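You operate a simulated robot arm through the tools that you are given. There is no shell and no other tool. Be economical: measure what you need, move in short steps, check, and stop when the job is done.

You run a simulated two-armed robot. Do the job below in one go: nothing can be reset, and whatever is moved stays where it is left.

Task
Wipe up the spill on the top of the front bench with the blue cloth and put it back.

The check looks at the end state, three seconds after you hand in, the way a careful person would. Anything else that was tipped, shoved, dropped, spilled or broken makes it a failure. Flat cloth is picked up by pressing the open fingertips on it (5 to 10 N) and closing them slowly along it; thin cloth reads only 2 to 8 mm in the jaws.

Robot
Two 6-joint arms with two-finger grippers on one trunk, on a base that drives. Base frame: it is fixed to the floor where the robot stands at the start and does not move with it; the origin is under the middle of the robot, x ahead of it, y to its left, z up; the surface under the hand at the start is at about z = 0.76. Readings come in m, rad, newtons and seconds.
The left shoulder is at the start at [0.07, 0.176, 1.065], the right one opposite. With the tool pointing down near the work surface each hand reaches from about 0.48 to 0.8 m from the robot's upright axis, wherever it stands, measured 20 degrees to its own side. Payload 2.45 kg a hand.
The TCP of each hand is the grasp point between the finger pads, 0.026 m short of the fingertips. In the tool frame z runs along the fingers and y along their closing line. Largest opening 0.096 m; the body of the gripper starts 0.069 m behind the TCP.
Orientation is that of the tool frame in the base frame, as a unit quaternion [x, y, z, w]. With the fingers straight down and closing along the base's y, the tool's x points along the base's -x, its y along +y and its z along -z.

Tools
- The arms move only by the tool play_rows. It takes "left_steps", "right_steps" or both (then of equal length, played together; a hand with none holds still); each is a list of rows, each a list of 6 numbers: the shift along the base's x, y, z in m, then the turn, a rotation vector about the base's x, y, z in rad. In form: [[tx, ty, tz, rx, ry, rz], ...]. A call has 1 to 12 rows; each row is the pose to reach, as a shift and turn from the pose commanded when the call began. "left_gripper" and "right_gripper" are, for a hand that has rows, the finger opening in m, from 0 to 0.096, set as the call begins (left out, the last holds). Rows are played at 5 a second. More than 0.05 m and 0.15 rad between two rows, or a gripper value outside its range, and nothing of the call is played. Where a pose cannot be reached the arm comes as near as it can. A force on the tool above 40 N (or 10 N above the force at the start of the call, whichever is more), or a blocked arm, ends the call early, and 0.2 s more pass. Each finger halts on what it meets, pressing with about 38 N; the grip force reading is that of the motor and also rises with nothing between the fingers. The clock runs only during rows and for 0.2 s after the last one: add rows that repeat a pose to give the fingers time. It gives the time, the measured TCP pose, the force on the tool (base axes), the opening and the grip force at its end, in the units of the frame above (readings bear some noise), with the torque about the TCP (base axes, N m) and any sound that the robot's microphone picked up.
- Cameras (640 x 400 px; columns grow to the right, rows downward): "scene" is now at [0.1327, 0.0025, 1.368]; the picture's right is [0.01, -1.00, 0.00], its down [-0.71, -0.01, -0.71] and it looks along [0.71, 0.01, -0.71] (base axes); focal length 254 px, centre (320, 200). "left" rides on the left gripper at [0.082, -0.003, -0.098] in its tool frame; the picture's right is [0.04, 1.00, 0.00], its down [-0.73, 0.03, -0.68] and it looks along [-0.68, 0.03, 0.73] (tool axes); focal length 256 px, centre (320, 200). "right" rides on the right gripper at [0.082, 0.003, -0.098] in its tool frame; the picture's right is [-0.04, 1.00, 0.00], its down [-0.73, -0.03, -0.68] and it looks along [-0.68, -0.03, 0.73] (tool axes); focal length 256 px, centre (320, 200). There is no depth. A picture from a camera that has moved, and an enlarged one, comes with that camera's place and axes in the base frame and with its lens.
- get_image(camera): a new picture of that camera. No time passes.
- slide_trunk(by): slides the trunk up (or, below 0, down) by that many m; the arms and the scene camera ride with it, the base frame stays. It gives what a move gives, with no picture.
- drive_base(legs): drives the robot by 1 to 6 legs, each [ahead, left, turn to the left] in m, m and rad, along the robot's own axes; the way and the turn of a leg run together, so that a leg with both is an arc; at most 1.5 m and 3.142 rad a leg. The arms and the cameras ride along, it lands a little off, and it stops where it bumps. It gives what a move gives.
- turn_head(pan, tilt): turns the head with the scene camera to pan (to the left, within 1.501 rad either way) and tilt (down, from -0.506 to 1.204), counted from straight ahead of the robot. It gives what a move gives.
- inspect(camera, box): a new picture of the part [left, top, right, bottom] of that camera's present view, enlarged. No time passes.
- finish_job(): hands the job in; it is judged then, once.

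Work in short steps. Places have to be worked out from the pictures, the camera data and where the tool is seen: move nearer, look again, correct. Check each grasp and each placing, and mend what went wrong. You have 120 turns and 108 pictures in all, those below and enlarged ones among them. Open the grippers and draw the arms clear of the work before you hand the job in, unless the task says otherwise; then end with one line.

The tools are called as name(argument=value, ...) on one line, values as JSON. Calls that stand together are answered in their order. play_rows: Moves the arms, as the interface text tells. Its arguments: {"type":"object","properties":{"left_steps":{"type":"array","items":{"type":"array","items":{"type":"number"}}},"left_gripper":{"type":"number"},"right_steps":{"type":"array","items":{"type":"array","items":{"type":"number"}}},"right_gripper":{"type":"number"}},"required":[]} The other tools are called the same way: slide_trunk (by) slides the trunk up or down; drive_base (legs) drives the base; turn_head (pan, tilt) turns the head that bears the scene camera; get_image (camera) takes a picture; inspect (camera, box) takes an enlarged picture of a part of a camera's view; finish_job () hands the job in.

At the start:

```text
clock: 0.0
left_ee_pos: [0.5698, 0.2527, 1.0907]
left_tcp_rot: [0.0, 1.0, -0.001, 0.001]
left_force: [-1.0, 0.2, 0.5]
left_wrist_torque: [0.01, 0.0, 0.03]
left_finger_gap: 0.0958
left_gripper_force: 0.0
right_ee_pos: [0.4148, -0.2108, 1.0205]
right_tcp_rot: [-0.001, 1.0, 0.0, 0.0]
right_force: [-0.1, 0.2, 0.9]
right_wrist_torque: [-0.01, 0.02, 0.02]
right_finger_gap: 0.096
right_gripper_force: 0.1
trunk travel left (down, up): [-0.549, 0.291]
robot x, y, heading: [-0.0001, 0.0012, -0.003]
head pan, tilt: [0.012, 0.785]
```

scene: 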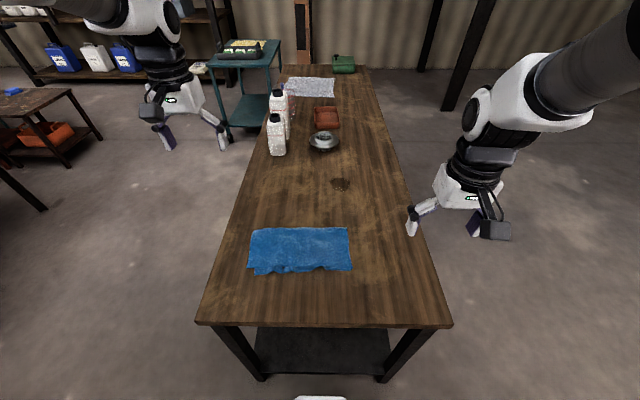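
right: 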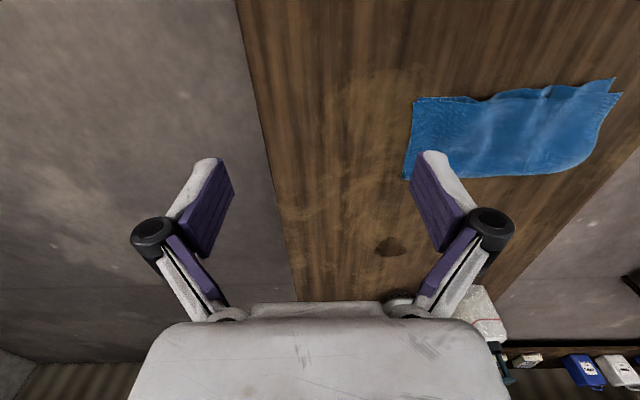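
left: 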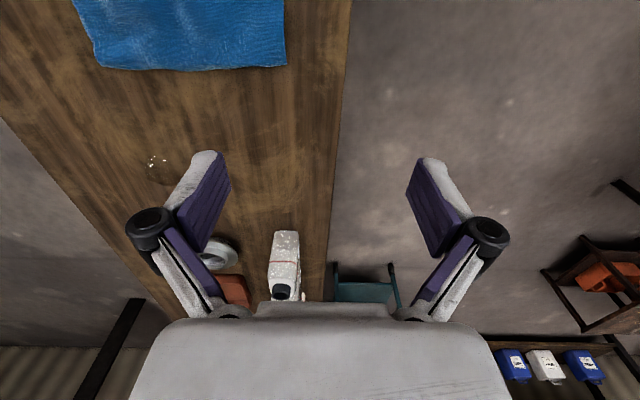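

I look closer at the spill and at the cloth first.

inspect(camera="scene", box=[260, 60, 420, 210])

inspect(camera="scene", box=[230, 210, 370, 290])

inspect(camera="left", box=[60, 0, 360, 200])

```text
2.67 times, centred on (340, 135) of scene
camera zoom: at [0.1327, 0.0025, 1.368], right [0.01, -1.0, 0.0], down [-0.71, -0.01, -0.71], along [0.71, 0.01, -0.71], focal length 677 px, centre (267, 373)
```

zoom: 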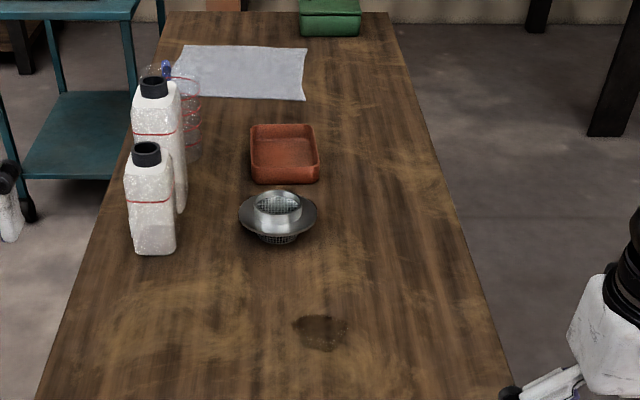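

```text
4.57 times, centred on (300, 250) of scene
camera zoom: at [0.1327, 0.0025, 1.368], right [0.01, -1.0, 0.0], down [-0.71, -0.01, -0.71], along [0.71, 0.01, -0.71], focal length 1160 px, centre (411, -29)
```

zoom: 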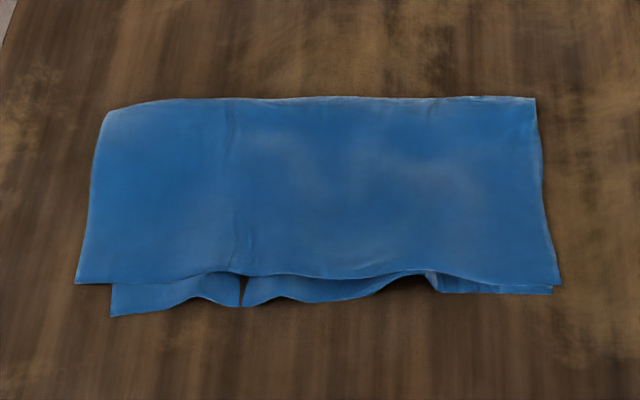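

```text
2.00 times, centred on (210, 100) of left
camera zoom: at [0.489, 0.2508, 1.1881], right [-0.04, 1.0, 0.0], down [0.73, 0.03, 0.68], along [0.68, 0.03, -0.73], focal length 512 px, centre (540, 400)
```

zoom: 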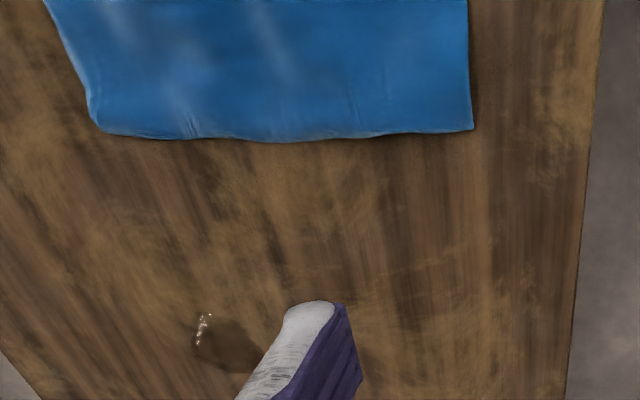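

The spill is the dark patch at about (0.82, -0.06), which is too far from here. I plan to work from the bench's right side, so I look that way first.

turn_head(pan=-1.0, tilt=0.6)

get_image(camera="scene")

```text
clock: 1.3
left_ee_pos: [0.5715, 0.2532, 1.0913]
left_tcp_rot: [0.0, 1.0, -0.002, 0.001]
left_force: [0.4, -0.8, -0.2]
left_wrist_torque: [0.01, -0.03, 0.03]
left_finger_gap: 0.0961
left_gripper_force: 0.1
right_ee_pos: [0.4156, -0.2111, 1.0199]
right_tcp_rot: [0.0, 1.0, 0.0, 0.0]
right_force: [0.3, -0.3, 0.3]
right_wrist_torque: [-0.01, 0.03, -0.01]
right_finger_gap: 0.0962
right_gripper_force: 0.1
trunk travel left (down, up): [-0.549, 0.291]
robot x, y, heading: [0.0014, 0.0022, -0.003]
head pan, tilt: [-1.0, 0.6]
```

```text
101 pictures are left
camera scene: at [0.0992, -0.0727, 1.3838], right [-0.84, -0.54, 0.0], down [-0.31, 0.48, -0.82], along [0.45, -0.69, -0.57], focal length 254 px, centre (320, 200)
```

scene: 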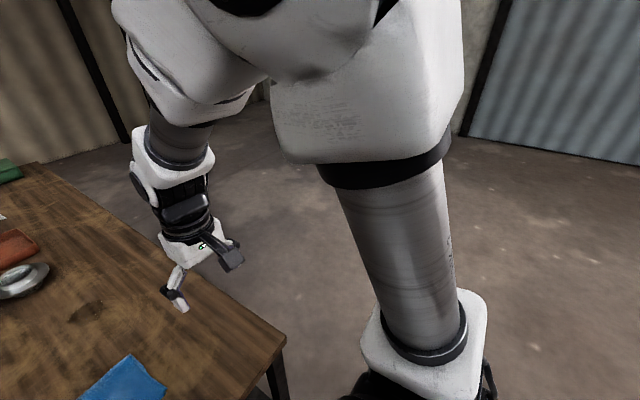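

The floor to the right is clear. I drive out sideways to the right, then ahead.

drive_base(legs=[[-0.05, -0.45, 0], [0, -0.45, 0], [0.73, 0, 0]])

turn_head(pan=1.0, tilt=0.8)

get_image(camera="scene")

```text
clock: 9.9
left_ee_pos: [1.2555, -0.6464, 1.09]
left_tcp_rot: [-0.002, 1.0, -0.002, 0.001]
left_force: [0.1, -0.1, -0.5]
left_wrist_torque: [0.01, 0.0, 0.03]
left_finger_gap: 0.0958
left_gripper_force: 0.1
right_ee_pos: [1.1027, -1.1124, 1.0208]
right_tcp_rot: [-0.001, 1.0, 0.0, 0.001]
right_force: [0.1, 0.2, 0.6]
right_wrist_torque: [0.01, -0.01, 0.0]
right_finger_gap: 0.0959
right_gripper_force: 0.1
trunk travel left (down, up): [-0.549, 0.291]
robot x, y, heading: [0.6871, -0.9047, 0.002]
head pan, tilt: [-1.0, 0.6]
```

```text
clock: 11.9
left_ee_pos: [1.2559, -0.6476, 1.0904]
left_tcp_rot: [-0.002, 1.0, 0.0, 0.001]
left_force: [0.1, 0.4, -0.5]
left_wrist_torque: [-0.01, 0.02, 0.01]
left_finger_gap: 0.0958
left_gripper_force: 0.1
right_ee_pos: [1.1026, -1.1123, 1.0195]
right_tcp_rot: [-0.002, 1.0, 0.0, 0.0]
right_force: [0.1, -0.1, 0.5]
right_wrist_torque: [0.01, 0.0, -0.02]
right_finger_gap: 0.0964
right_gripper_force: 0.1
trunk travel left (down, up): [-0.549, 0.291]
robot x, y, heading: [0.6851, -0.9066, 0.002]
head pan, tilt: [1.0, 0.799]
```

```text
100 pictures are left
camera scene: at [0.7814, -0.8332, 1.3669], right [0.84, -0.54, 0.0], down [-0.39, -0.6, -0.7], along [0.37, 0.59, -0.72], focal length 254 px, centre (320, 200)
```

scene: 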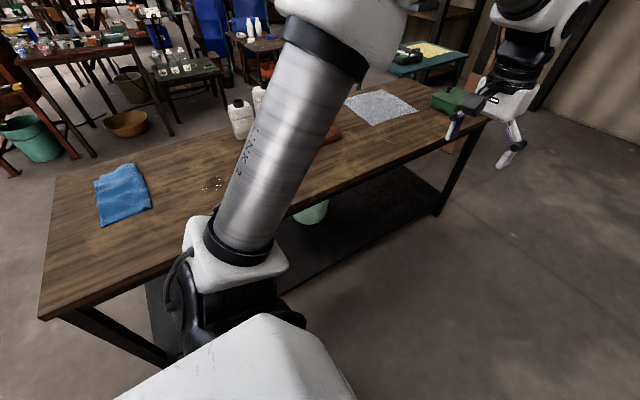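

The elbow clears the bench, so I turn left 90° to face it.

drive_base(legs=[[0, 0, 1.57]])

turn_head(pan=0.0, tilt=0.85)

get_image(camera="scene")

```text
clock: 16.1
left_ee_pos: [0.4384, -0.3312, 1.0901]
left_tcp_rot: [-0.704, 0.71, 0.0, 0.001]
left_force: [-0.6, 0.3, -0.6]
left_wrist_torque: [0.02, 0.0, 0.02]
left_finger_gap: 0.096
left_gripper_force: 0.0
right_ee_pos: [0.9008, -0.4896, 1.0198]
right_tcp_rot: [-0.705, 0.709, 0.0, 0.0]
right_force: [0.1, 0.2, 0.8]
right_wrist_torque: [-0.02, 0.0, 0.0]
right_finger_gap: 0.096
right_gripper_force: 0.1
trunk travel left (down, up): [-0.549, 0.291]
robot x, y, heading: [0.6854, -0.9055, 1.558]
head pan, tilt: [1.0, 0.799]
```

```text
clock: 17.3
left_ee_pos: [0.4383, -0.3312, 1.0904]
left_tcp_rot: [-0.704, 0.71, 0.0, 0.0]
left_force: [-0.4, 0.2, -0.5]
left_wrist_torque: [-0.01, 0.03, -0.01]
left_finger_gap: 0.096
left_gripper_force: 0.0
right_ee_pos: [0.9011, -0.4908, 1.0211]
right_tcp_rot: [-0.704, 0.71, 0.0, 0.0]
right_force: [-0.2, -0.3, -0.5]
right_wrist_torque: [-0.02, 0.01, 0.0]
right_finger_gap: 0.0961
right_gripper_force: 0.1
trunk travel left (down, up): [-0.549, 0.291]
robot x, y, heading: [0.6888, -0.9009, 1.567]
head pan, tilt: [0.0, 0.85]
```

```text
99 pictures are left
camera scene: at [0.6886, -0.7729, 1.3629], right [1.0, -0.01, 0.0], down [-0.01, -0.75, -0.66], along [0.0, 0.66, -0.75], focal length 254 px, centre (320, 200)
```

scene: 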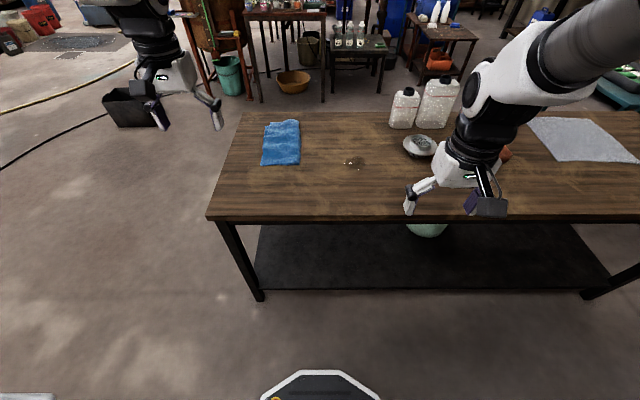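

The bench edge is about y=-0.30 and my base front about y=-0.63. I drive ahead 0.24.

drive_base(legs=[[0.24, 0, 0]])

turn_head(pan=0.0, tilt=0.85)

get_image(camera="scene")

get_image(camera="left")

```text
clock: 19.1
left_ee_pos: [0.4408, -0.0915, 1.0892]
left_tcp_rot: [-0.703, 0.711, 0.001, 0.001]
left_force: [-0.1, 0.3, 0.4]
left_wrist_torque: [-0.01, 0.02, -0.02]
left_finger_gap: 0.0958
left_gripper_force: 0.0
right_ee_pos: [0.9032, -0.251, 1.0197]
right_tcp_rot: [-0.704, 0.71, 0.0, 0.0]
right_force: [0.4, -0.1, 0.7]
right_wrist_torque: [0.02, 0.0, 0.01]
right_finger_gap: 0.096
right_gripper_force: 0.1
trunk travel left (down, up): [-0.549, 0.291]
robot x, y, heading: [0.6912, -0.6628, 1.559]
head pan, tilt: [0.0, 0.85]
```

```text
clock: 19.7
left_ee_pos: [0.4424, -0.0911, 1.0891]
left_tcp_rot: [-0.704, 0.71, 0.001, 0.001]
left_force: [0.0, -0.1, 0.5]
left_wrist_torque: [-0.02, 0.02, -0.01]
left_finger_gap: 0.0962
left_gripper_force: 0.0
right_ee_pos: [0.9033, -0.2522, 1.0197]
right_tcp_rot: [-0.703, 0.711, 0.0, 0.0]
right_force: [0.9, -1.0, 0.1]
right_wrist_torque: [-0.01, 0.01, -0.03]
right_finger_gap: 0.096
right_gripper_force: 0.0
trunk travel left (down, up): [-0.549, 0.291]
robot x, y, heading: [0.6905, -0.6637, 1.557]
head pan, tilt: [0.0, 0.85]
```

```text
98 pictures are left
camera scene: at [0.6911, -0.5335, 1.3628], right [1.0, -0.01, 0.0], down [-0.01, -0.75, -0.66], along [0.01, 0.66, -0.75], focal length 254 px, centre (320, 200)
```

scene: 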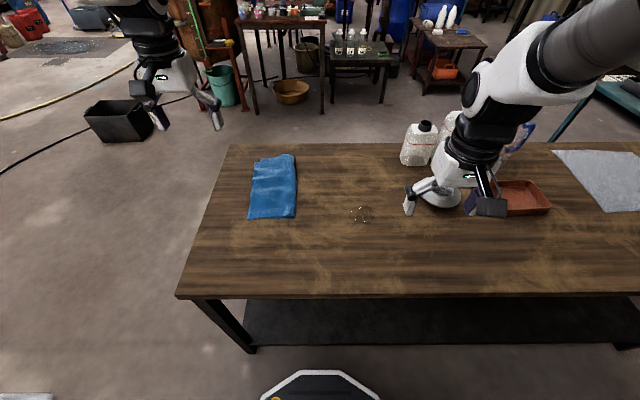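

```text
97 pictures are left
camera left: at [0.4439, -0.172, 1.1879], right [-1.0, -0.03, 0.0], down [-0.02, 0.73, 0.68], along [-0.02, 0.68, -0.73], focal length 256 px, centre (320, 200)
```

left: 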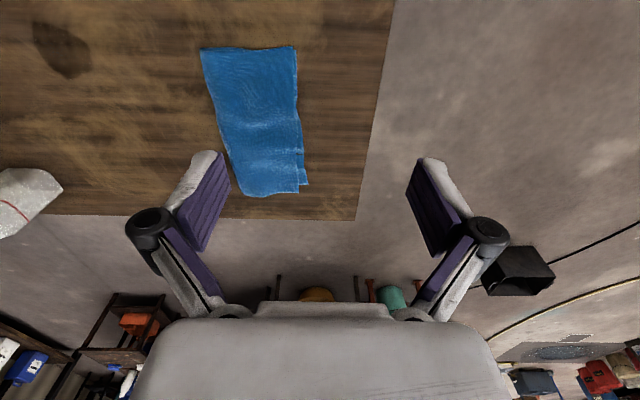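

The cloth spans x 0.47–0.615 and y -0.08–0.21, with its fold at x≈0.615. The right hand goes out of the way first. The left hand goes above the middle of the fold edge.

play_rows(right_steps=[[0.0, 0, 0.04, 0, 0, 0], [0.02, -0.01, 0.08, 0, 0, 0], [0.06, -0.02, 0.09, 0, 0, 0], [0.1, -0.03, 0.1, 0, 0, 0], [0.14, -0.04, 0.1, 0, 0, 0], [0.18, -0.05, 0.1, 0, 0, 0], [0.2, -0.05, 0.1, 0, 0, 0], [0.2, -0.05, 0.1, 0, 0, 0]], left_steps=[[0.022, 0.022, -0.02, 0, 0, 0], [0.044, 0.045, -0.045, 0, 0, 0], [0.066, 0.067, -0.07, 0, 0, 0], [0.088, 0.09, -0.1, 0, 0, 0], [0.11, 0.112, -0.13, 0, 0, 0], [0.132, 0.135, -0.16, 0, 0, 0], [0.156, 0.156, -0.18, 0, 0, 0], [0.156, 0.156, -0.18, 0, 0, 0]], left_gripper=0.06)

get_image(camera="left")

get_image(camera="scene")

```text
clock: 21.5
left_ee_pos: [0.598, 0.0634, 0.9103]
left_tcp_rot: [-0.703, 0.711, 0.0, 0.002]
left_force: [-0.7, -0.3, -0.1]
left_wrist_torque: [-0.01, -0.01, 0.01]
left_finger_gap: 0.06
left_gripper_force: 0.1
right_ee_pos: [1.0952, -0.2086, 1.0947]
right_tcp_rot: [-0.704, 0.711, -0.001, 0.001]
right_force: [0.3, -0.3, 0.0]
right_wrist_torque: [0.01, -0.04, 0.03]
right_finger_gap: 0.0962
right_gripper_force: 0.2
right hand out of reach, approached as far as the arm can: row 1, 2, 3, 4, 5, 6, 7, 8
trunk travel left (down, up): [-0.549, 0.291]
robot x, y, heading: [0.6873, -0.6615, 1.555]
head pan, tilt: [0.0, 0.85]
```

```text
96 pictures are left
camera left: at [0.5991, -0.0172, 1.0094], right [-1.0, -0.03, 0.0], down [-0.02, 0.73, 0.68], along [-0.02, 0.68, -0.73], focal length 256 px, centre (320, 200)
```

left: 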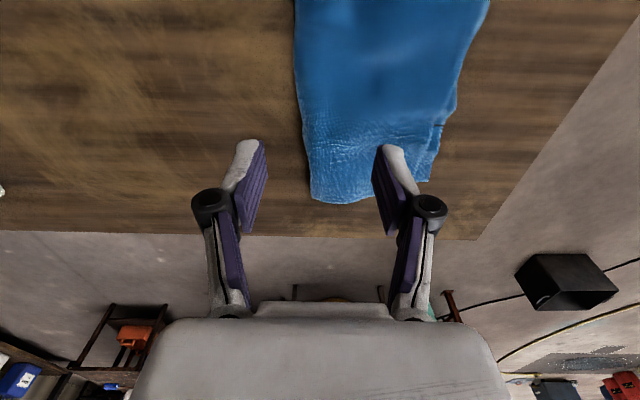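

```text
95 pictures are left
camera scene: at [0.6903, -0.5354, 1.3631], right [1.0, -0.01, 0.0], down [-0.01, -0.75, -0.66], along [0.01, 0.66, -0.75], focal length 254 px, centre (320, 200)
```

scene: 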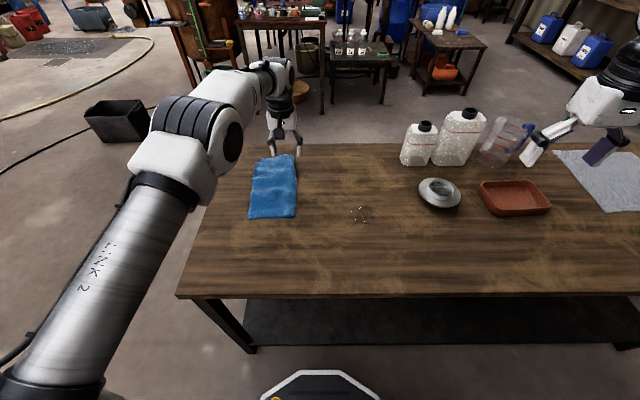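

The fold edge lies at x≈0.612, so the outer finger comes down just off it and the inner one on the cloth. I descend until I feel contact.

play_rows(left_steps=[[0, 0, -0.04, 0, 0, 0], [0, 0, -0.08, 0, 0, 0], [0, 0, -0.105, 0, 0, 0], [0, 0, -0.113, 0, 0, 0], [0, 0, -0.117, 0, 0, 0], [0, 0, -0.117, 0, 0, 0]])

```text
clock: 22.9
left_ee_pos: [0.5971, 0.0648, 0.7938]
left_tcp_rot: [-0.703, 0.711, 0.001, 0.001]
left_force: [0.5, 1.0, -0.1]
left_wrist_torque: [0.0, 0.03, -0.01]
left_finger_gap: 0.0601
left_gripper_force: 0.1
right_ee_pos: [1.0953, -0.2079, 1.0948]
right_tcp_rot: [-0.704, 0.71, -0.001, -0.002]
right_force: [1.6, 0.6, 0.4]
right_wrist_torque: [0.02, 0.01, -0.02]
right_finger_gap: 0.096
right_gripper_force: 0.0
trunk travel left (down, up): [-0.549, 0.291]
robot x, y, heading: [0.6857, -0.6624, 1.561]
head pan, tilt: [0.0, 0.85]
```

No contact yet at tip z≈0.768. I go on down in small steps.

play_rows(left_steps=[[0, 0, -0.003, 0, 0, 0], [0, 0, -0.006, 0, 0, 0], [0, 0, -0.006, 0, 0, 0]])

inspect(camera="left", box=[160, 60, 480, 260])

```text
clock: 23.7
left_ee_pos: [0.5975, 0.0651, 0.7883]
left_tcp_rot: [-0.703, 0.711, 0.001, 0.001]
left_force: [0.3, -0.2, -0.2]
left_wrist_torque: [-0.02, -0.01, -0.01]
left_finger_gap: 0.0601
left_gripper_force: 0.0
right_ee_pos: [1.0969, -0.2076, 1.094]
right_tcp_rot: [-0.704, 0.711, -0.001, -0.001]
right_force: [0.7, 0.5, 0.4]
right_wrist_torque: [0.02, -0.01, 0.0]
right_finger_gap: 0.096
right_gripper_force: 0.0
trunk travel left (down, up): [-0.549, 0.291]
robot x, y, heading: [0.6859, -0.6666, 1.562]
head pan, tilt: [0.0, 0.85]
```

```text
2.00 times, centred on (320, 160) of left
camera zoom: at [0.5998, -0.0164, 0.8853], right [-1.0, -0.03, 0.0], down [-0.02, 0.73, 0.68], along [-0.02, 0.68, -0.73], focal length 512 px, centre (320, 280)
```

zoom: 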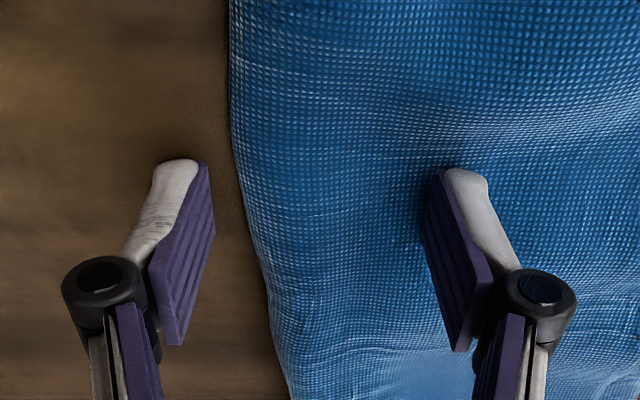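

The fingers straddle the edge well. I press on down to contact.

play_rows(left_steps=[[0, 0, -0.002, 0, 0, 0], [0, 0, -0.004, 0, 0, 0], [0, 0, -0.005, 0, 0, 0]])

```text
clock: 24.5
left_ee_pos: [0.5968, 0.0639, 0.7834]
left_tcp_rot: [-0.703, 0.711, 0.002, 0.001]
left_force: [-1.3, 1.5, 7.4]
left_wrist_torque: [0.01, 0.32, -0.07]
left_finger_gap: 0.063
left_gripper_force: 1.7
right_ee_pos: [1.0958, -0.2091, 1.0936]
right_tcp_rot: [-0.703, 0.711, -0.001, 0.0]
right_force: [1.0, 0.4, 0.8]
right_wrist_torque: [-0.01, -0.01, -0.01]
right_finger_gap: 0.096
right_gripper_force: 0.0
trunk travel left (down, up): [-0.549, 0.291]
robot x, y, heading: [0.6906, -0.665, 1.557]
head pan, tilt: [0.0, 0.85]
```

Contact is at 7.4 N. I close slowly in stages while holding the pressure.

play_rows(left_steps=[[0, 0, 0, 0, 0, 0]], left_gripper=0.045)

play_rows(left_steps=[[0, 0, 0, 0, 0, 0]], left_gripper=0.03)

inspect(camera="left", box=[160, 60, 480, 260])

```text
clock: 24.9
left_ee_pos: [0.5987, 0.0625, 0.7846]
left_tcp_rot: [-0.704, 0.71, 0.001, 0.002]
left_force: [4.7, -7.8, 24.6]
left_wrist_torque: [-0.25, -0.54, -0.2]
left_finger_gap: 0.0483
left_gripper_force: 9.7
right_ee_pos: [1.0965, -0.2097, 1.0954]
right_tcp_rot: [-0.704, 0.71, 0.0, 0.0]
right_force: [0.3, 0.2, 0.2]
right_wrist_torque: [-0.02, 0.02, 0.0]
right_finger_gap: 0.0961
right_gripper_force: 0.0
trunk travel left (down, up): [-0.549, 0.291]
robot x, y, heading: [0.6906, -0.6638, 1.56]
head pan, tilt: [0.0, 0.85]
```

```text
clock: 25.3
left_ee_pos: [0.5982, 0.0632, 0.7867]
left_tcp_rot: [-0.703, 0.711, 0.003, 0.003]
left_force: [1.3, 2.5, 21.4]
left_wrist_torque: [-0.1, -0.23, -0.04]
left_finger_gap: 0.0253
left_gripper_force: 0.2
right_ee_pos: [1.0972, -0.2099, 1.0947]
right_tcp_rot: [-0.704, 0.71, 0.001, 0.0]
right_force: [0.5, -0.7, 0.0]
right_wrist_torque: [0.06, 0.02, -0.02]
right_finger_gap: 0.096
right_gripper_force: 0.0
trunk travel left (down, up): [-0.549, 0.291]
robot x, y, heading: [0.6894, -0.6652, 1.558]
head pan, tilt: [0.0, 0.85]
```

```text
2.00 times, centred on (320, 160) of left
camera zoom: at [0.6012, -0.0189, 0.8837], right [-1.0, -0.03, 0.0], down [-0.02, 0.73, 0.68], along [-0.02, 0.68, -0.73], focal length 512 px, centre (320, 280)
```

zoom: 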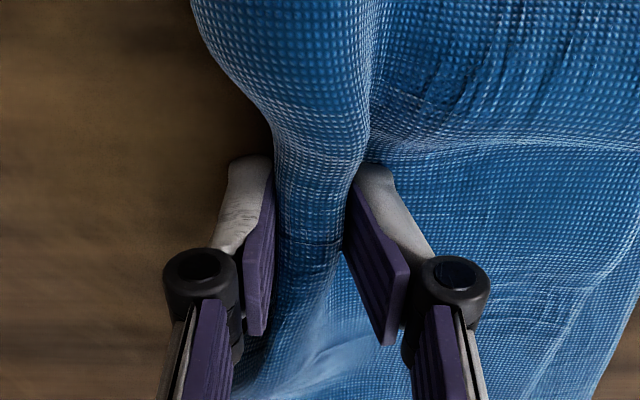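

A ridge of the fold is bunching between the fingers. I ease the pressure slightly and close fully.

play_rows(left_steps=[[0, 0, 0.0015, 0, 0, 0]], left_gripper=0.015)

play_rows(left_steps=[[0, 0, 0.001, 0, 0, 0], [0, 0, 0.001, 0, 0, 0], [0, 0, 0.001, 0, 0, 0]], left_gripper=0.0)

inspect(camera="left", box=[160, 60, 480, 260])

```text
clock: 25.7
left_ee_pos: [0.5974, 0.0634, 0.7879]
left_tcp_rot: [-0.704, 0.71, 0.003, 0.003]
left_force: [1.4, 3.9, 25.7]
left_wrist_torque: [0.19, 0.55, -0.08]
left_finger_gap: 0.018
left_gripper_force: 1.4
right_ee_pos: [1.0952, -0.2107, 1.0941]
right_tcp_rot: [-0.704, 0.711, 0.001, 0.001]
right_force: [-0.5, 0.4, 0.0]
right_wrist_torque: [0.04, -0.02, -0.02]
right_finger_gap: 0.0959
right_gripper_force: 0.1
trunk travel left (down, up): [-0.549, 0.291]
robot x, y, heading: [0.689, -0.6624, 1.557]
head pan, tilt: [0.0, 0.85]
```

```text
clock: 26.5
left_ee_pos: [0.5959, 0.0634, 0.7869]
left_tcp_rot: [-0.703, 0.711, 0.001, 0.002]
left_force: [-2.8, 6.7, 30.3]
left_wrist_torque: [0.04, 0.42, -0.09]
left_finger_gap: 0.0095
left_gripper_force: 37.4
right_ee_pos: [1.0957, -0.2106, 1.0946]
right_tcp_rot: [-0.703, 0.711, 0.001, 0.001]
right_force: [0.3, 0.8, 0.4]
right_wrist_torque: [0.02, 0.0, 0.03]
right_finger_gap: 0.0959
right_gripper_force: 0.1
trunk travel left (down, up): [-0.549, 0.291]
robot x, y, heading: [0.6882, -0.6644, 1.564]
head pan, tilt: [0.0, 0.85]
```

```text
2.00 times, centred on (320, 160) of left
camera zoom: at [0.5999, -0.0188, 0.8853], right [-1.0, -0.03, 0.0], down [-0.02, 0.73, 0.68], along [-0.02, 0.68, -0.73], focal length 512 px, centre (320, 280)
```

zoom: 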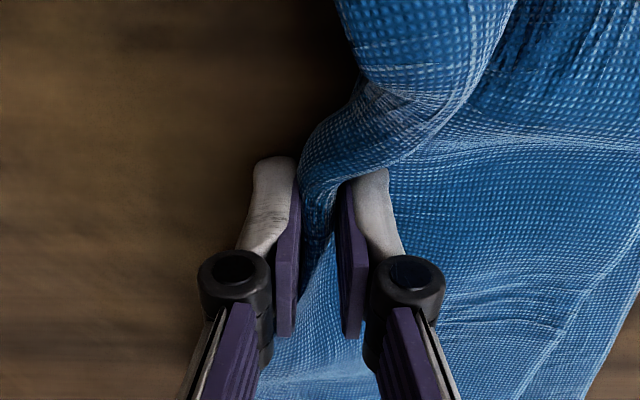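

The gap is 9.5 mm with several layers gripped. I lift it and check.

play_rows(left_steps=[[0, 0, 0.02, 0, 0, 0], [0, 0, 0.05, 0, 0, 0], [0, 0, 0.08, 0, 0, 0], [0, 0, 0.12, 0, 0, 0], [0, 0, 0.16, 0, 0, 0], [0, 0, 0.16, 0, 0, 0]])

get_image(camera="scene")

get_image(camera="left")

```text
clock: 27.9
left_ee_pos: [0.5979, 0.0647, 0.9434]
left_tcp_rot: [-0.704, 0.711, -0.001, 0.001]
left_force: [-0.2, 0.6, -0.4]
left_wrist_torque: [-0.01, -0.04, -0.01]
left_finger_gap: 0.0095
left_gripper_force: 36.6
right_ee_pos: [1.0956, -0.2078, 1.0933]
right_tcp_rot: [-0.703, 0.711, -0.001, -0.001]
right_force: [-0.6, 0.9, 0.0]
right_wrist_torque: [-0.01, 0.0, 0.0]
right_finger_gap: 0.0959
right_gripper_force: 0.1
trunk travel left (down, up): [-0.549, 0.291]
robot x, y, heading: [0.6873, -0.6629, 1.556]
head pan, tilt: [0.0, 0.85]
```

```text
91 pictures are left
camera scene: at [0.6912, -0.5333, 1.3628], right [1.0, -0.01, 0.0], down [-0.01, -0.75, -0.66], along [0.01, 0.66, -0.75], focal length 254 px, centre (320, 200)
```

scene: 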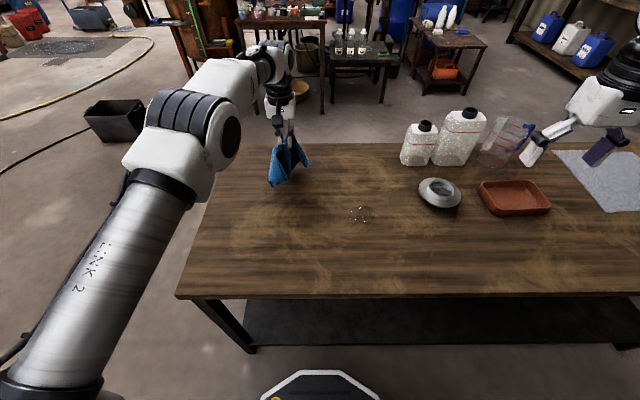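

```text
90 pictures are left
camera left: at [0.6007, -0.0161, 1.0422], right [-1.0, -0.03, 0.0], down [-0.02, 0.73, 0.68], along [-0.02, 0.68, -0.73], focal length 256 px, centre (320, 200)
```

left: 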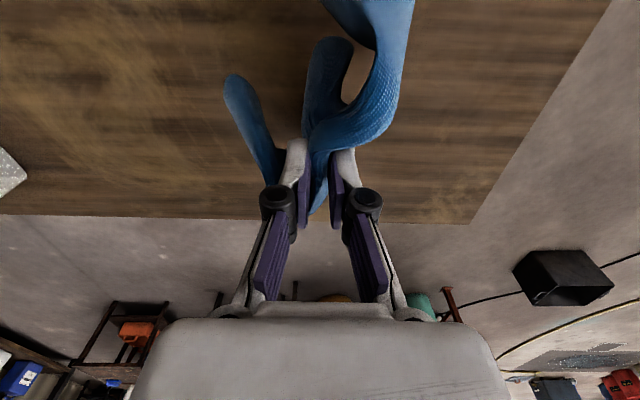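

The cloth is held well. I carry it over the spill at (0.82, -0.065).

play_rows(left_steps=[[0, 0, 0.03, 0, 0, 0], [0.036, -0.02, 0.03, 0, 0, 0], [0.072, -0.04, 0.03, 0, 0, 0], [0.108, -0.06, 0.03, 0, 0, 0], [0.144, -0.08, 0.03, 0, 0, 0], [0.18, -0.1, 0.03, 0, 0, 0], [0.205, -0.13, 0.03, 0, 0, 0], [0.205, -0.13, 0.0, 0, 0, 0], [0.21, -0.13, -0.04, 0, 0, 0], [0.215, -0.13, -0.08, 0, 0, 0], [0.22, -0.13, -0.12, 0, 0, 0], [0.22, -0.13, -0.14, 0, 0, 0]])

get_image(camera="scene")

get_image(camera="left")

```text
clock: 30.5
left_ee_pos: [0.7236, 0.035, 0.818]
left_tcp_rot: [-0.703, 0.711, 0.0, 0.001]
left_force: [0.4, 0.5, -3.4]
left_wrist_torque: [-0.05, 0.0, 0.0]
left_finger_gap: 0.0052
left_gripper_force: 29.6
left hand out of reach, approached as far as the arm can: row 4, 5, 6, 7, 8, 9, 10, 11, 12
right_ee_pos: [1.0961, -0.2093, 1.0937]
right_tcp_rot: [-0.703, 0.711, 0.0, 0.0]
right_force: [-0.4, 0.2, 0.0]
right_wrist_torque: [0.02, -0.03, 0.01]
right_finger_gap: 0.0961
right_gripper_force: 0.1
trunk travel left (down, up): [-0.549, 0.291]
robot x, y, heading: [0.6909, -0.6646, 1.558]
head pan, tilt: [0.0, 0.85]
```

```text
89 pictures are left
camera scene: at [0.6913, -0.5347, 1.363], right [1.0, -0.01, 0.0], down [-0.01, -0.75, -0.66], along [0.01, 0.66, -0.75], focal length 254 px, centre (320, 200)
```

scene: 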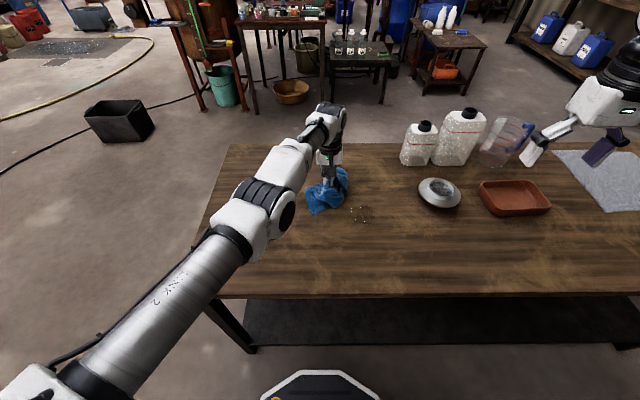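

```text
88 pictures are left
camera left: at [0.725, -0.0459, 0.9157], right [-1.0, -0.03, 0.0], down [-0.02, 0.73, 0.68], along [-0.02, 0.68, -0.73], focal length 256 px, centre (320, 200)
```

left: 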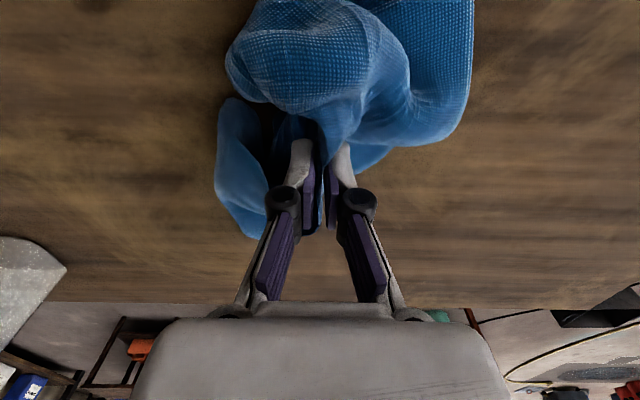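

The left arm cannot cross that far to my right. I lift the cloth, and then I will shift the base to the right.

play_rows(left_steps=[[0, 0, 0.04, 0, 0, 0], [0, 0, 0.08, 0, 0, 0], [-0.02, 0.02, 0.12, 0, 0, 0], [-0.05, 0.04, 0.15, 0, 0, 0], [-0.08, 0.06, 0.18, 0, 0, 0], [-0.1, 0.08, 0.18, 0, 0, 0], [-0.1, 0.08, 0.18, 0, 0, 0]])

```text
clock: 32.1
left_ee_pos: [0.6214, 0.061, 0.9876]
left_tcp_rot: [-0.703, 0.711, 0.0, 0.002]
left_force: [2.2, 0.2, -0.2]
left_wrist_torque: [0.04, 0.08, 0.02]
left_finger_gap: 0.0059
left_gripper_force: 38.5
left hand out of reach, approached as far as the arm can: row 3, 4, 5, 6, 7
right_ee_pos: [1.0953, -0.2072, 1.0934]
right_tcp_rot: [-0.704, 0.711, -0.001, -0.001]
right_force: [-0.3, 0.7, 0.0]
right_wrist_torque: [-0.01, 0.0, 0.01]
right_finger_gap: 0.0961
right_gripper_force: 0.1
trunk travel left (down, up): [-0.549, 0.291]
robot x, y, heading: [0.6867, -0.6664, 1.56]
head pan, tilt: [0.0, 0.85]
```

I drive right 0.22 with the cloth held high.

drive_base(legs=[[0, -0.22, 0]])

get_image(camera="scene")

get_image(camera="left")

```text
clock: 33.8
left_ee_pos: [0.8411, 0.0588, 0.9879]
left_tcp_rot: [-0.704, 0.71, 0.001, 0.001]
left_force: [2.4, 4.9, 2.0]
left_wrist_torque: [0.2, 0.18, 0.02]
left_finger_gap: 0.0015
left_gripper_force: 31.3
right_ee_pos: [1.3157, -0.2096, 1.0946]
right_tcp_rot: [-0.704, 0.71, -0.001, -0.001]
right_force: [1.4, -0.6, 0.1]
right_wrist_torque: [-0.02, 0.03, -0.03]
right_finger_gap: 0.0957
right_gripper_force: 0.0
trunk travel left (down, up): [-0.549, 0.291]
robot x, y, heading: [0.911, -0.6658, 1.563]
head pan, tilt: [0.0, 0.85]
```

```text
87 pictures are left
camera scene: at [0.9126, -0.5365, 1.3629], right [1.0, -0.01, 0.0], down [-0.01, -0.75, -0.66], along [0.01, 0.66, -0.75], focal length 254 px, centre (320, 200)
```

scene: 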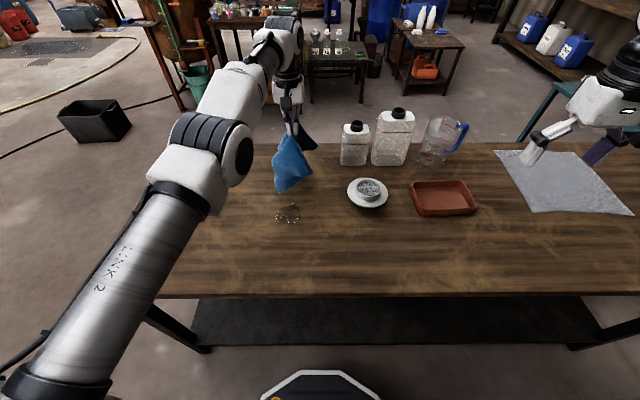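

```text
86 pictures are left
camera left: at [0.8454, -0.0214, 1.0852], right [-1.0, -0.03, 0.0], down [-0.02, 0.73, 0.68], along [-0.02, 0.68, -0.73], focal length 256 px, centre (320, 200)
```

left: 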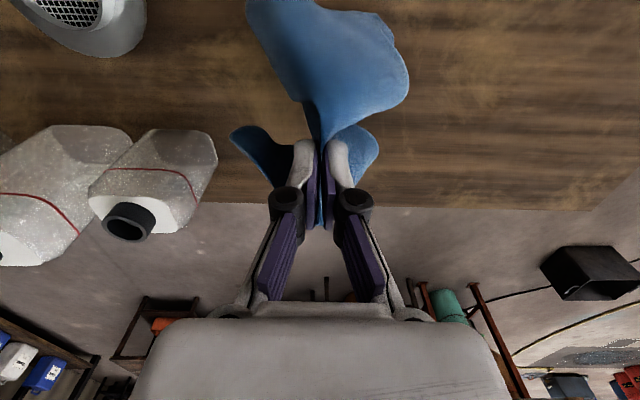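

The cloth is still held, though the gap reading is smaller. I bring it back over the spill and lower it.

play_rows(left_steps=[[-0.005, -0.03, -0.02, 0, 0, 0], [-0.01, -0.06, -0.04, 0, 0, 0], [-0.015, -0.09, -0.06, 0, 0, 0], [-0.02, -0.12, -0.08, 0, 0, 0], [-0.02, -0.125, -0.12, 0, 0, 0], [-0.02, -0.125, -0.15, 0, 0, 0], [-0.02, -0.125, -0.17, 0, 0, 0], [-0.02, -0.125, -0.17, 0, 0, 0]])

get_image(camera="scene")

get_image(camera="left")

```text
clock: 35.6
left_ee_pos: [0.8493, 0.0616, 0.9428]
left_tcp_rot: [-0.704, 0.711, 0.0, 0.0]
left_force: [-0.5, 0.9, 0.0]
left_wrist_torque: [-0.01, -0.04, 0.02]
left_finger_gap: 0.0062
left_gripper_force: 38.5
left hand out of reach, approached as far as the arm can: row 1, 2, 3, 4, 5, 6, 7, 8
right_ee_pos: [1.3162, -0.2087, 1.0932]
right_tcp_rot: [-0.704, 0.71, 0.0, -0.001]
right_force: [0.5, -0.6, 0.8]
right_wrist_torque: [0.01, -0.03, 0.03]
right_finger_gap: 0.0959
right_gripper_force: 0.0
trunk travel left (down, up): [-0.549, 0.291]
robot x, y, heading: [0.9072, -0.6671, 1.556]
head pan, tilt: [0.0, 0.85]
```

```text
85 pictures are left
camera scene: at [0.9124, -0.5366, 1.3629], right [1.0, -0.01, 0.0], down [-0.01, -0.75, -0.66], along [0.01, 0.66, -0.75], focal length 254 px, centre (320, 200)
```

scene: 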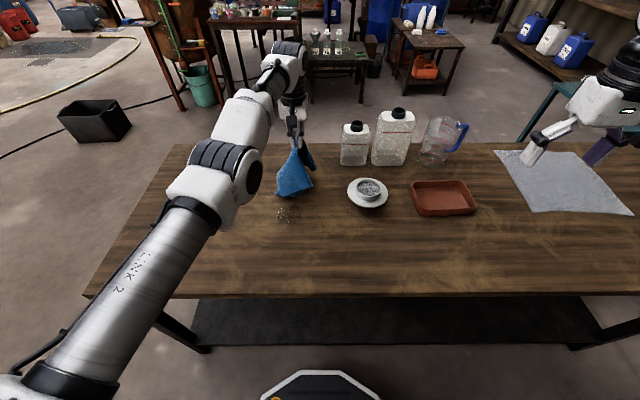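

```text
84 pictures are left
camera left: at [0.8532, -0.0185, 1.0408], right [-1.0, -0.03, 0.0], down [-0.02, 0.73, 0.68], along [-0.02, 0.68, -0.73], focal length 256 px, centre (320, 200)
```

left: 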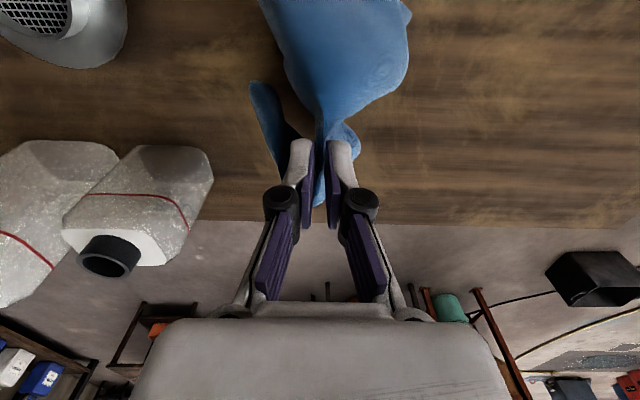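

The hand stopped short of a commanded pose that was probably too far to my right. I send a small test move, which also shows where the commanded pose really is.

play_rows(left_steps=[[-0.02, 0.01, 0.03, 0, 0, 0], [-0.05, 0.02, 0.06, 0, 0, 0], [-0.08, 0.035, 0.09, 0, 0, 0], [-0.098, 0.045, 0.12, 0, 0, 0], [-0.098, 0.045, 0.12, 0, 0, 0]])

```text
clock: 36.8
left_ee_pos: [0.7464, 0.0671, 1.0431]
left_tcp_rot: [-0.704, 0.71, -0.001, 0.001]
left_force: [0.8, 0.2, 0.1]
left_wrist_torque: [-0.02, 0.01, 0.0]
left_finger_gap: 0.0001
left_gripper_force: 28.5
left hand out of reach, approached as far as the arm can: row 1, 2, 3, 4, 5
right_ee_pos: [1.3167, -0.2093, 1.0919]
right_tcp_rot: [-0.704, 0.711, -0.001, -0.001]
right_force: [-0.7, -0.4, -0.7]
right_wrist_torque: [-0.01, -0.01, -0.02]
right_finger_gap: 0.0962
right_gripper_force: 0.1
trunk travel left (down, up): [-0.549, 0.291]
robot x, y, heading: [0.9078, -0.6661, 1.561]
head pan, tilt: [0.0, 0.85]
```

Commands count from the pose actually reached. The gap now reads ~0, so I check whether the cloth is still held.

get_image(camera="scene")

get_image(camera="left")

```text
83 pictures are left
camera scene: at [0.9129, -0.5353, 1.3628], right [1.0, -0.01, 0.0], down [-0.01, -0.75, -0.66], along [0.01, 0.66, -0.75], focal length 254 px, centre (320, 200)
```

scene: 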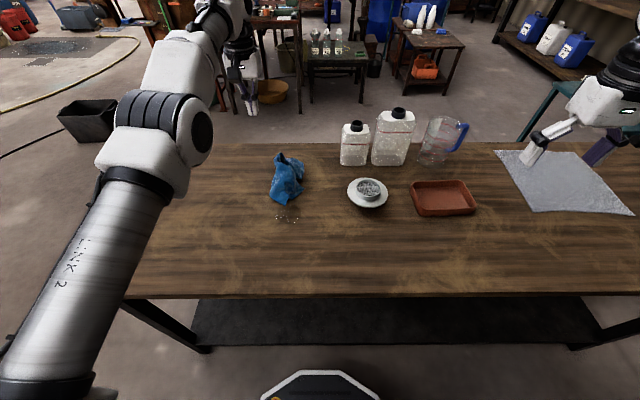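

```text
82 pictures are left
camera left: at [0.749, -0.0148, 1.1418], right [-1.0, -0.03, 0.0], down [-0.02, 0.73, 0.68], along [-0.02, 0.68, -0.73], focal length 256 px, centre (320, 200)
```

left: 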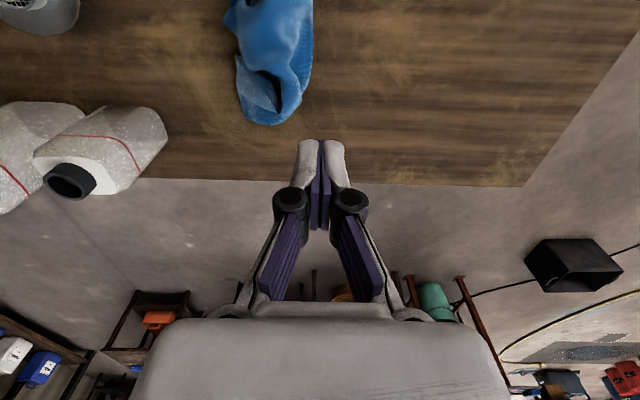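

The cloth slipped out and lies just behind the spill, at about (0.8, 0.07). I bring the arm back out of its stretched posture and open the fingers.

play_rows(left_steps=[[0, -0.04, 0.01, 0, 0, 0], [0, -0.08, 0.02, 0, 0, 0], [0, -0.12, 0.02, 0, 0, 0], [0, -0.15, 0.0, 0, 0, 0], [0.02, -0.17, -0.03, 0, 0, 0], [0.02, -0.17, -0.03, 0, 0, 0]], left_gripper=0.08)

get_image(camera="left")

get_image(camera="scene")

```text
clock: 38.2
left_ee_pos: [0.7669, -0.1045, 1.0124]
left_tcp_rot: [-0.704, 0.71, -0.001, 0.0]
left_force: [0.1, -1.1, 0.0]
left_wrist_torque: [-0.02, 0.0, 0.0]
left_finger_gap: 0.0803
left_gripper_force: 0.0
right_ee_pos: [1.3157, -0.2093, 1.0933]
right_tcp_rot: [-0.704, 0.71, -0.001, -0.001]
right_force: [0.2, -0.5, -0.5]
right_wrist_torque: [0.0, -0.01, -0.01]
right_finger_gap: 0.0961
right_gripper_force: 0.1
trunk travel left (down, up): [-0.549, 0.291]
robot x, y, heading: [0.9096, -0.6672, 1.561]
head pan, tilt: [0.0, 0.85]
```

```text
81 pictures are left
camera left: at [0.7694, -0.1863, 1.1113], right [-1.0, -0.03, 0.0], down [-0.02, 0.73, 0.68], along [-0.02, 0.68, -0.73], focal length 256 px, centre (320, 200)
```

left: 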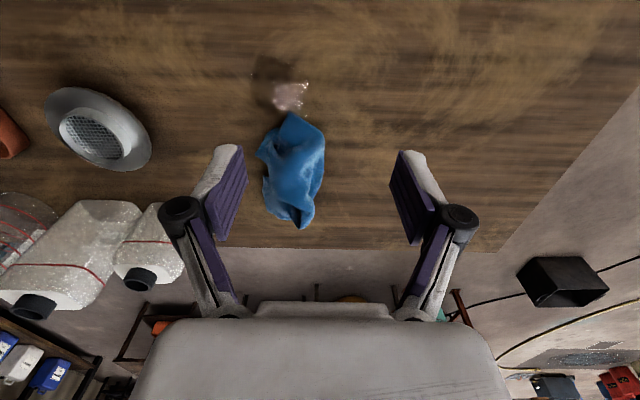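

```text
80 pictures are left
camera scene: at [0.9116, -0.5367, 1.363], right [1.0, -0.01, 0.0], down [-0.01, -0.75, -0.66], along [0.01, 0.66, -0.75], focal length 254 px, centre (320, 200)
```

scene: 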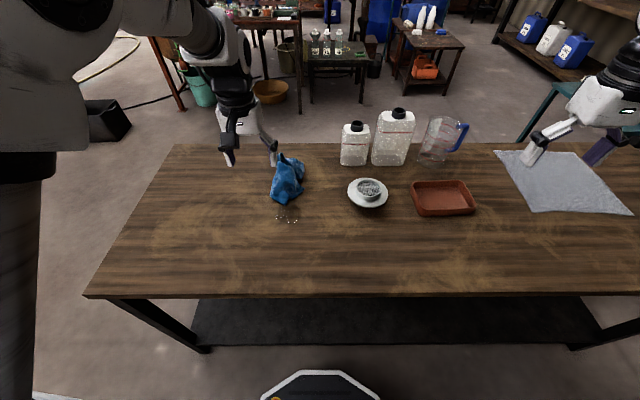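

The crumpled cloth sits at about x=0.80, y -0.03 to 0.14. I move above its near half at (0.80, 0.03).

play_rows(left_steps=[[0.01, 0.03, -0.02, 0, 0, 0], [0.02, 0.06, -0.04, 0, 0, 0], [0.03, 0.09, -0.06, 0, 0, 0], [0.033, 0.115, -0.08, 0, 0, 0], [0.033, 0.13, -0.11, 0, 0, 0], [0.033, 0.13, -0.13, 0, 0, 0], [0.033, 0.13, -0.13, 0, 0, 0]])

get_image(camera="left")

inspect(camera="scene", box=[180, 60, 420, 240])

```text
clock: 39.8
left_ee_pos: [0.7992, 0.0251, 0.8831]
left_tcp_rot: [-0.704, 0.71, 0.0, 0.0]
left_force: [-0.1, -0.3, -0.3]
left_wrist_torque: [0.04, -0.01, -0.04]
left_finger_gap: 0.0802
left_gripper_force: 0.1
right_ee_pos: [1.3163, -0.21, 1.0934]
right_tcp_rot: [-0.704, 0.71, 0.0, -0.001]
right_force: [-0.1, -0.3, 0.2]
right_wrist_torque: [0.01, -0.05, 0.02]
right_finger_gap: 0.0961
right_gripper_force: 0.1
trunk travel left (down, up): [-0.549, 0.291]
robot x, y, heading: [0.9101, -0.667, 1.559]
head pan, tilt: [0.0, 0.85]
```

```text
79 pictures are left
camera left: at [0.8026, -0.0553, 0.9812], right [-1.0, -0.03, 0.0], down [-0.02, 0.73, 0.68], along [-0.02, 0.68, -0.73], focal length 256 px, centre (320, 200)
```

left: 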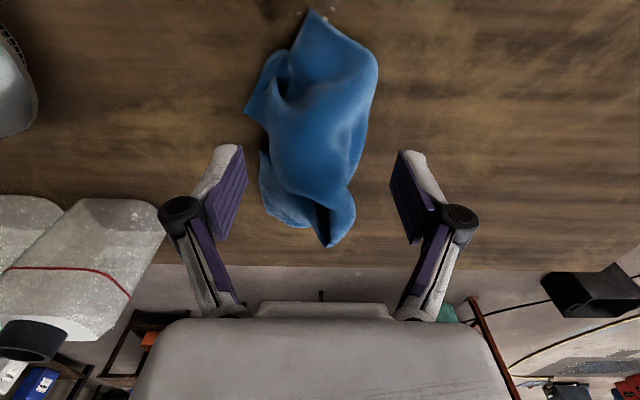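

```text
2.22 times, centred on (300, 150) of scene
camera zoom: at [0.9125, -0.5364, 1.3629], right [1.0, -0.01, 0.0], down [-0.01, -0.75, -0.66], along [0.01, 0.66, -0.75], focal length 564 px, centre (364, 311)
```

zoom: 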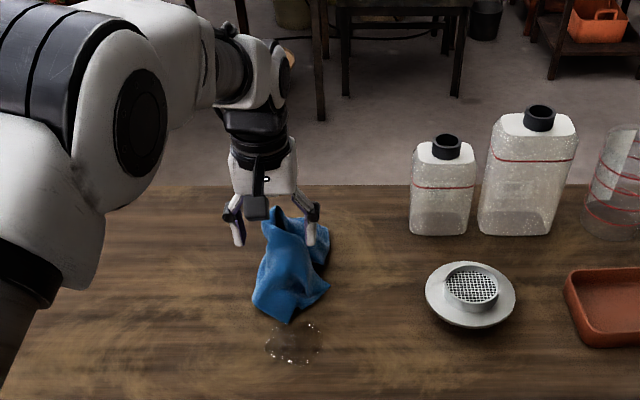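

The heap lies between the fingers. I descend over it, then close.

play_rows(left_steps=[[0, 0.005, -0.03, 0, 0, 0], [0, 0.005, -0.06, 0, 0, 0], [0, 0.005, -0.085, 0, 0, 0], [0, 0.005, -0.092, 0, 0, 0], [0, 0.005, -0.092, 0, 0, 0]])

play_rows(left_steps=[[0, 0, 0, 0, 0, 0], [0, 0, 0, 0, 0, 0]], left_gripper=0.04)

play_rows(left_steps=[[0, 0, 0, 0, 0, 0], [0, 0, 0, 0, 0, 0], [0, 0, 0, 0, 0, 0]], left_gripper=0.0)

get_image(camera="left")

inspect(camera="scene", box=[180, 60, 420, 240])

```text
clock: 41.0
left_ee_pos: [0.7992, 0.0302, 0.7914]
left_tcp_rot: [-0.704, 0.71, 0.0, 0.001]
left_force: [0.4, -1.1, -0.4]
left_wrist_torque: [0.02, -0.01, 0.03]
left_finger_gap: 0.0801
left_gripper_force: 0.0
right_ee_pos: [1.3179, -0.209, 1.0925]
right_tcp_rot: [-0.704, 0.71, 0.0, -0.001]
right_force: [-1.0, 0.7, -0.3]
right_wrist_torque: [-0.01, -0.06, -0.02]
right_finger_gap: 0.0958
right_gripper_force: 0.1
trunk travel left (down, up): [-0.549, 0.291]
robot x, y, heading: [0.9083, -0.6649, 1.563]
head pan, tilt: [0.0, 0.85]
```

```text
clock: 41.6
left_ee_pos: [0.7994, 0.0323, 0.7917]
left_tcp_rot: [-0.704, 0.71, 0.0, 0.0]
left_force: [0.0, -0.7, 0.1]
left_wrist_torque: [0.01, -0.01, 0.01]
left_finger_gap: 0.0401
left_gripper_force: 0.1
right_ee_pos: [1.316, -0.2095, 1.0941]
right_tcp_rot: [-0.704, 0.71, -0.001, -0.001]
right_force: [-0.3, -0.1, 0.2]
right_wrist_torque: [0.01, 0.01, -0.02]
right_finger_gap: 0.0961
right_gripper_force: 0.0
trunk travel left (down, up): [-0.549, 0.291]
robot x, y, heading: [0.9107, -0.6639, 1.565]
head pan, tilt: [0.0, 0.85]
```

```text
clock: 42.4
left_ee_pos: [0.8, 0.0296, 0.7926]
left_tcp_rot: [-0.704, 0.71, 0.002, 0.002]
left_force: [0.4, 0.8, 7.1]
left_wrist_torque: [-0.06, -0.09, -0.02]
left_finger_gap: 0.0066
left_gripper_force: 35.5
right_ee_pos: [1.3157, -0.2102, 1.0937]
right_tcp_rot: [-0.704, 0.711, 0.0, -0.001]
right_force: [0.8, -0.5, 0.7]
right_wrist_torque: [0.03, -0.01, -0.01]
right_finger_gap: 0.0959
right_gripper_force: 0.1
trunk travel left (down, up): [-0.549, 0.291]
robot x, y, heading: [0.9091, -0.664, 1.564]
head pan, tilt: [0.0, 0.85]
```

```text
77 pictures are left
camera left: at [0.8028, -0.0509, 0.8906], right [-1.0, -0.03, 0.0], down [-0.02, 0.73, 0.68], along [-0.02, 0.68, -0.73], focal length 256 px, centre (320, 200)
```

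left: 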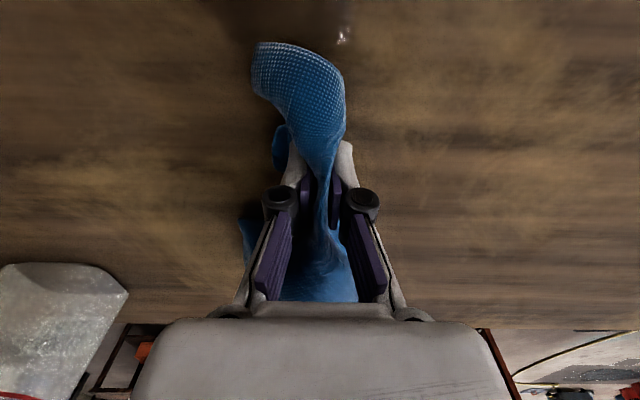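

```text
2.22 times, centred on (300, 150) of scene
camera zoom: at [0.9127, -0.5372, 1.3631], right [1.0, -0.01, 0.0], down [-0.01, -0.75, -0.66], along [0.01, 0.66, -0.75], focal length 564 px, centre (364, 311)
```

zoom: 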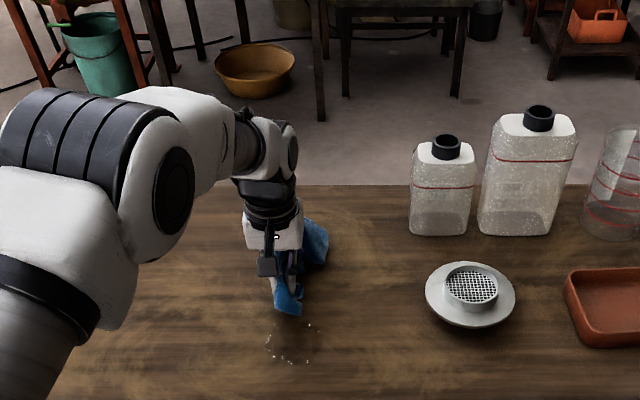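

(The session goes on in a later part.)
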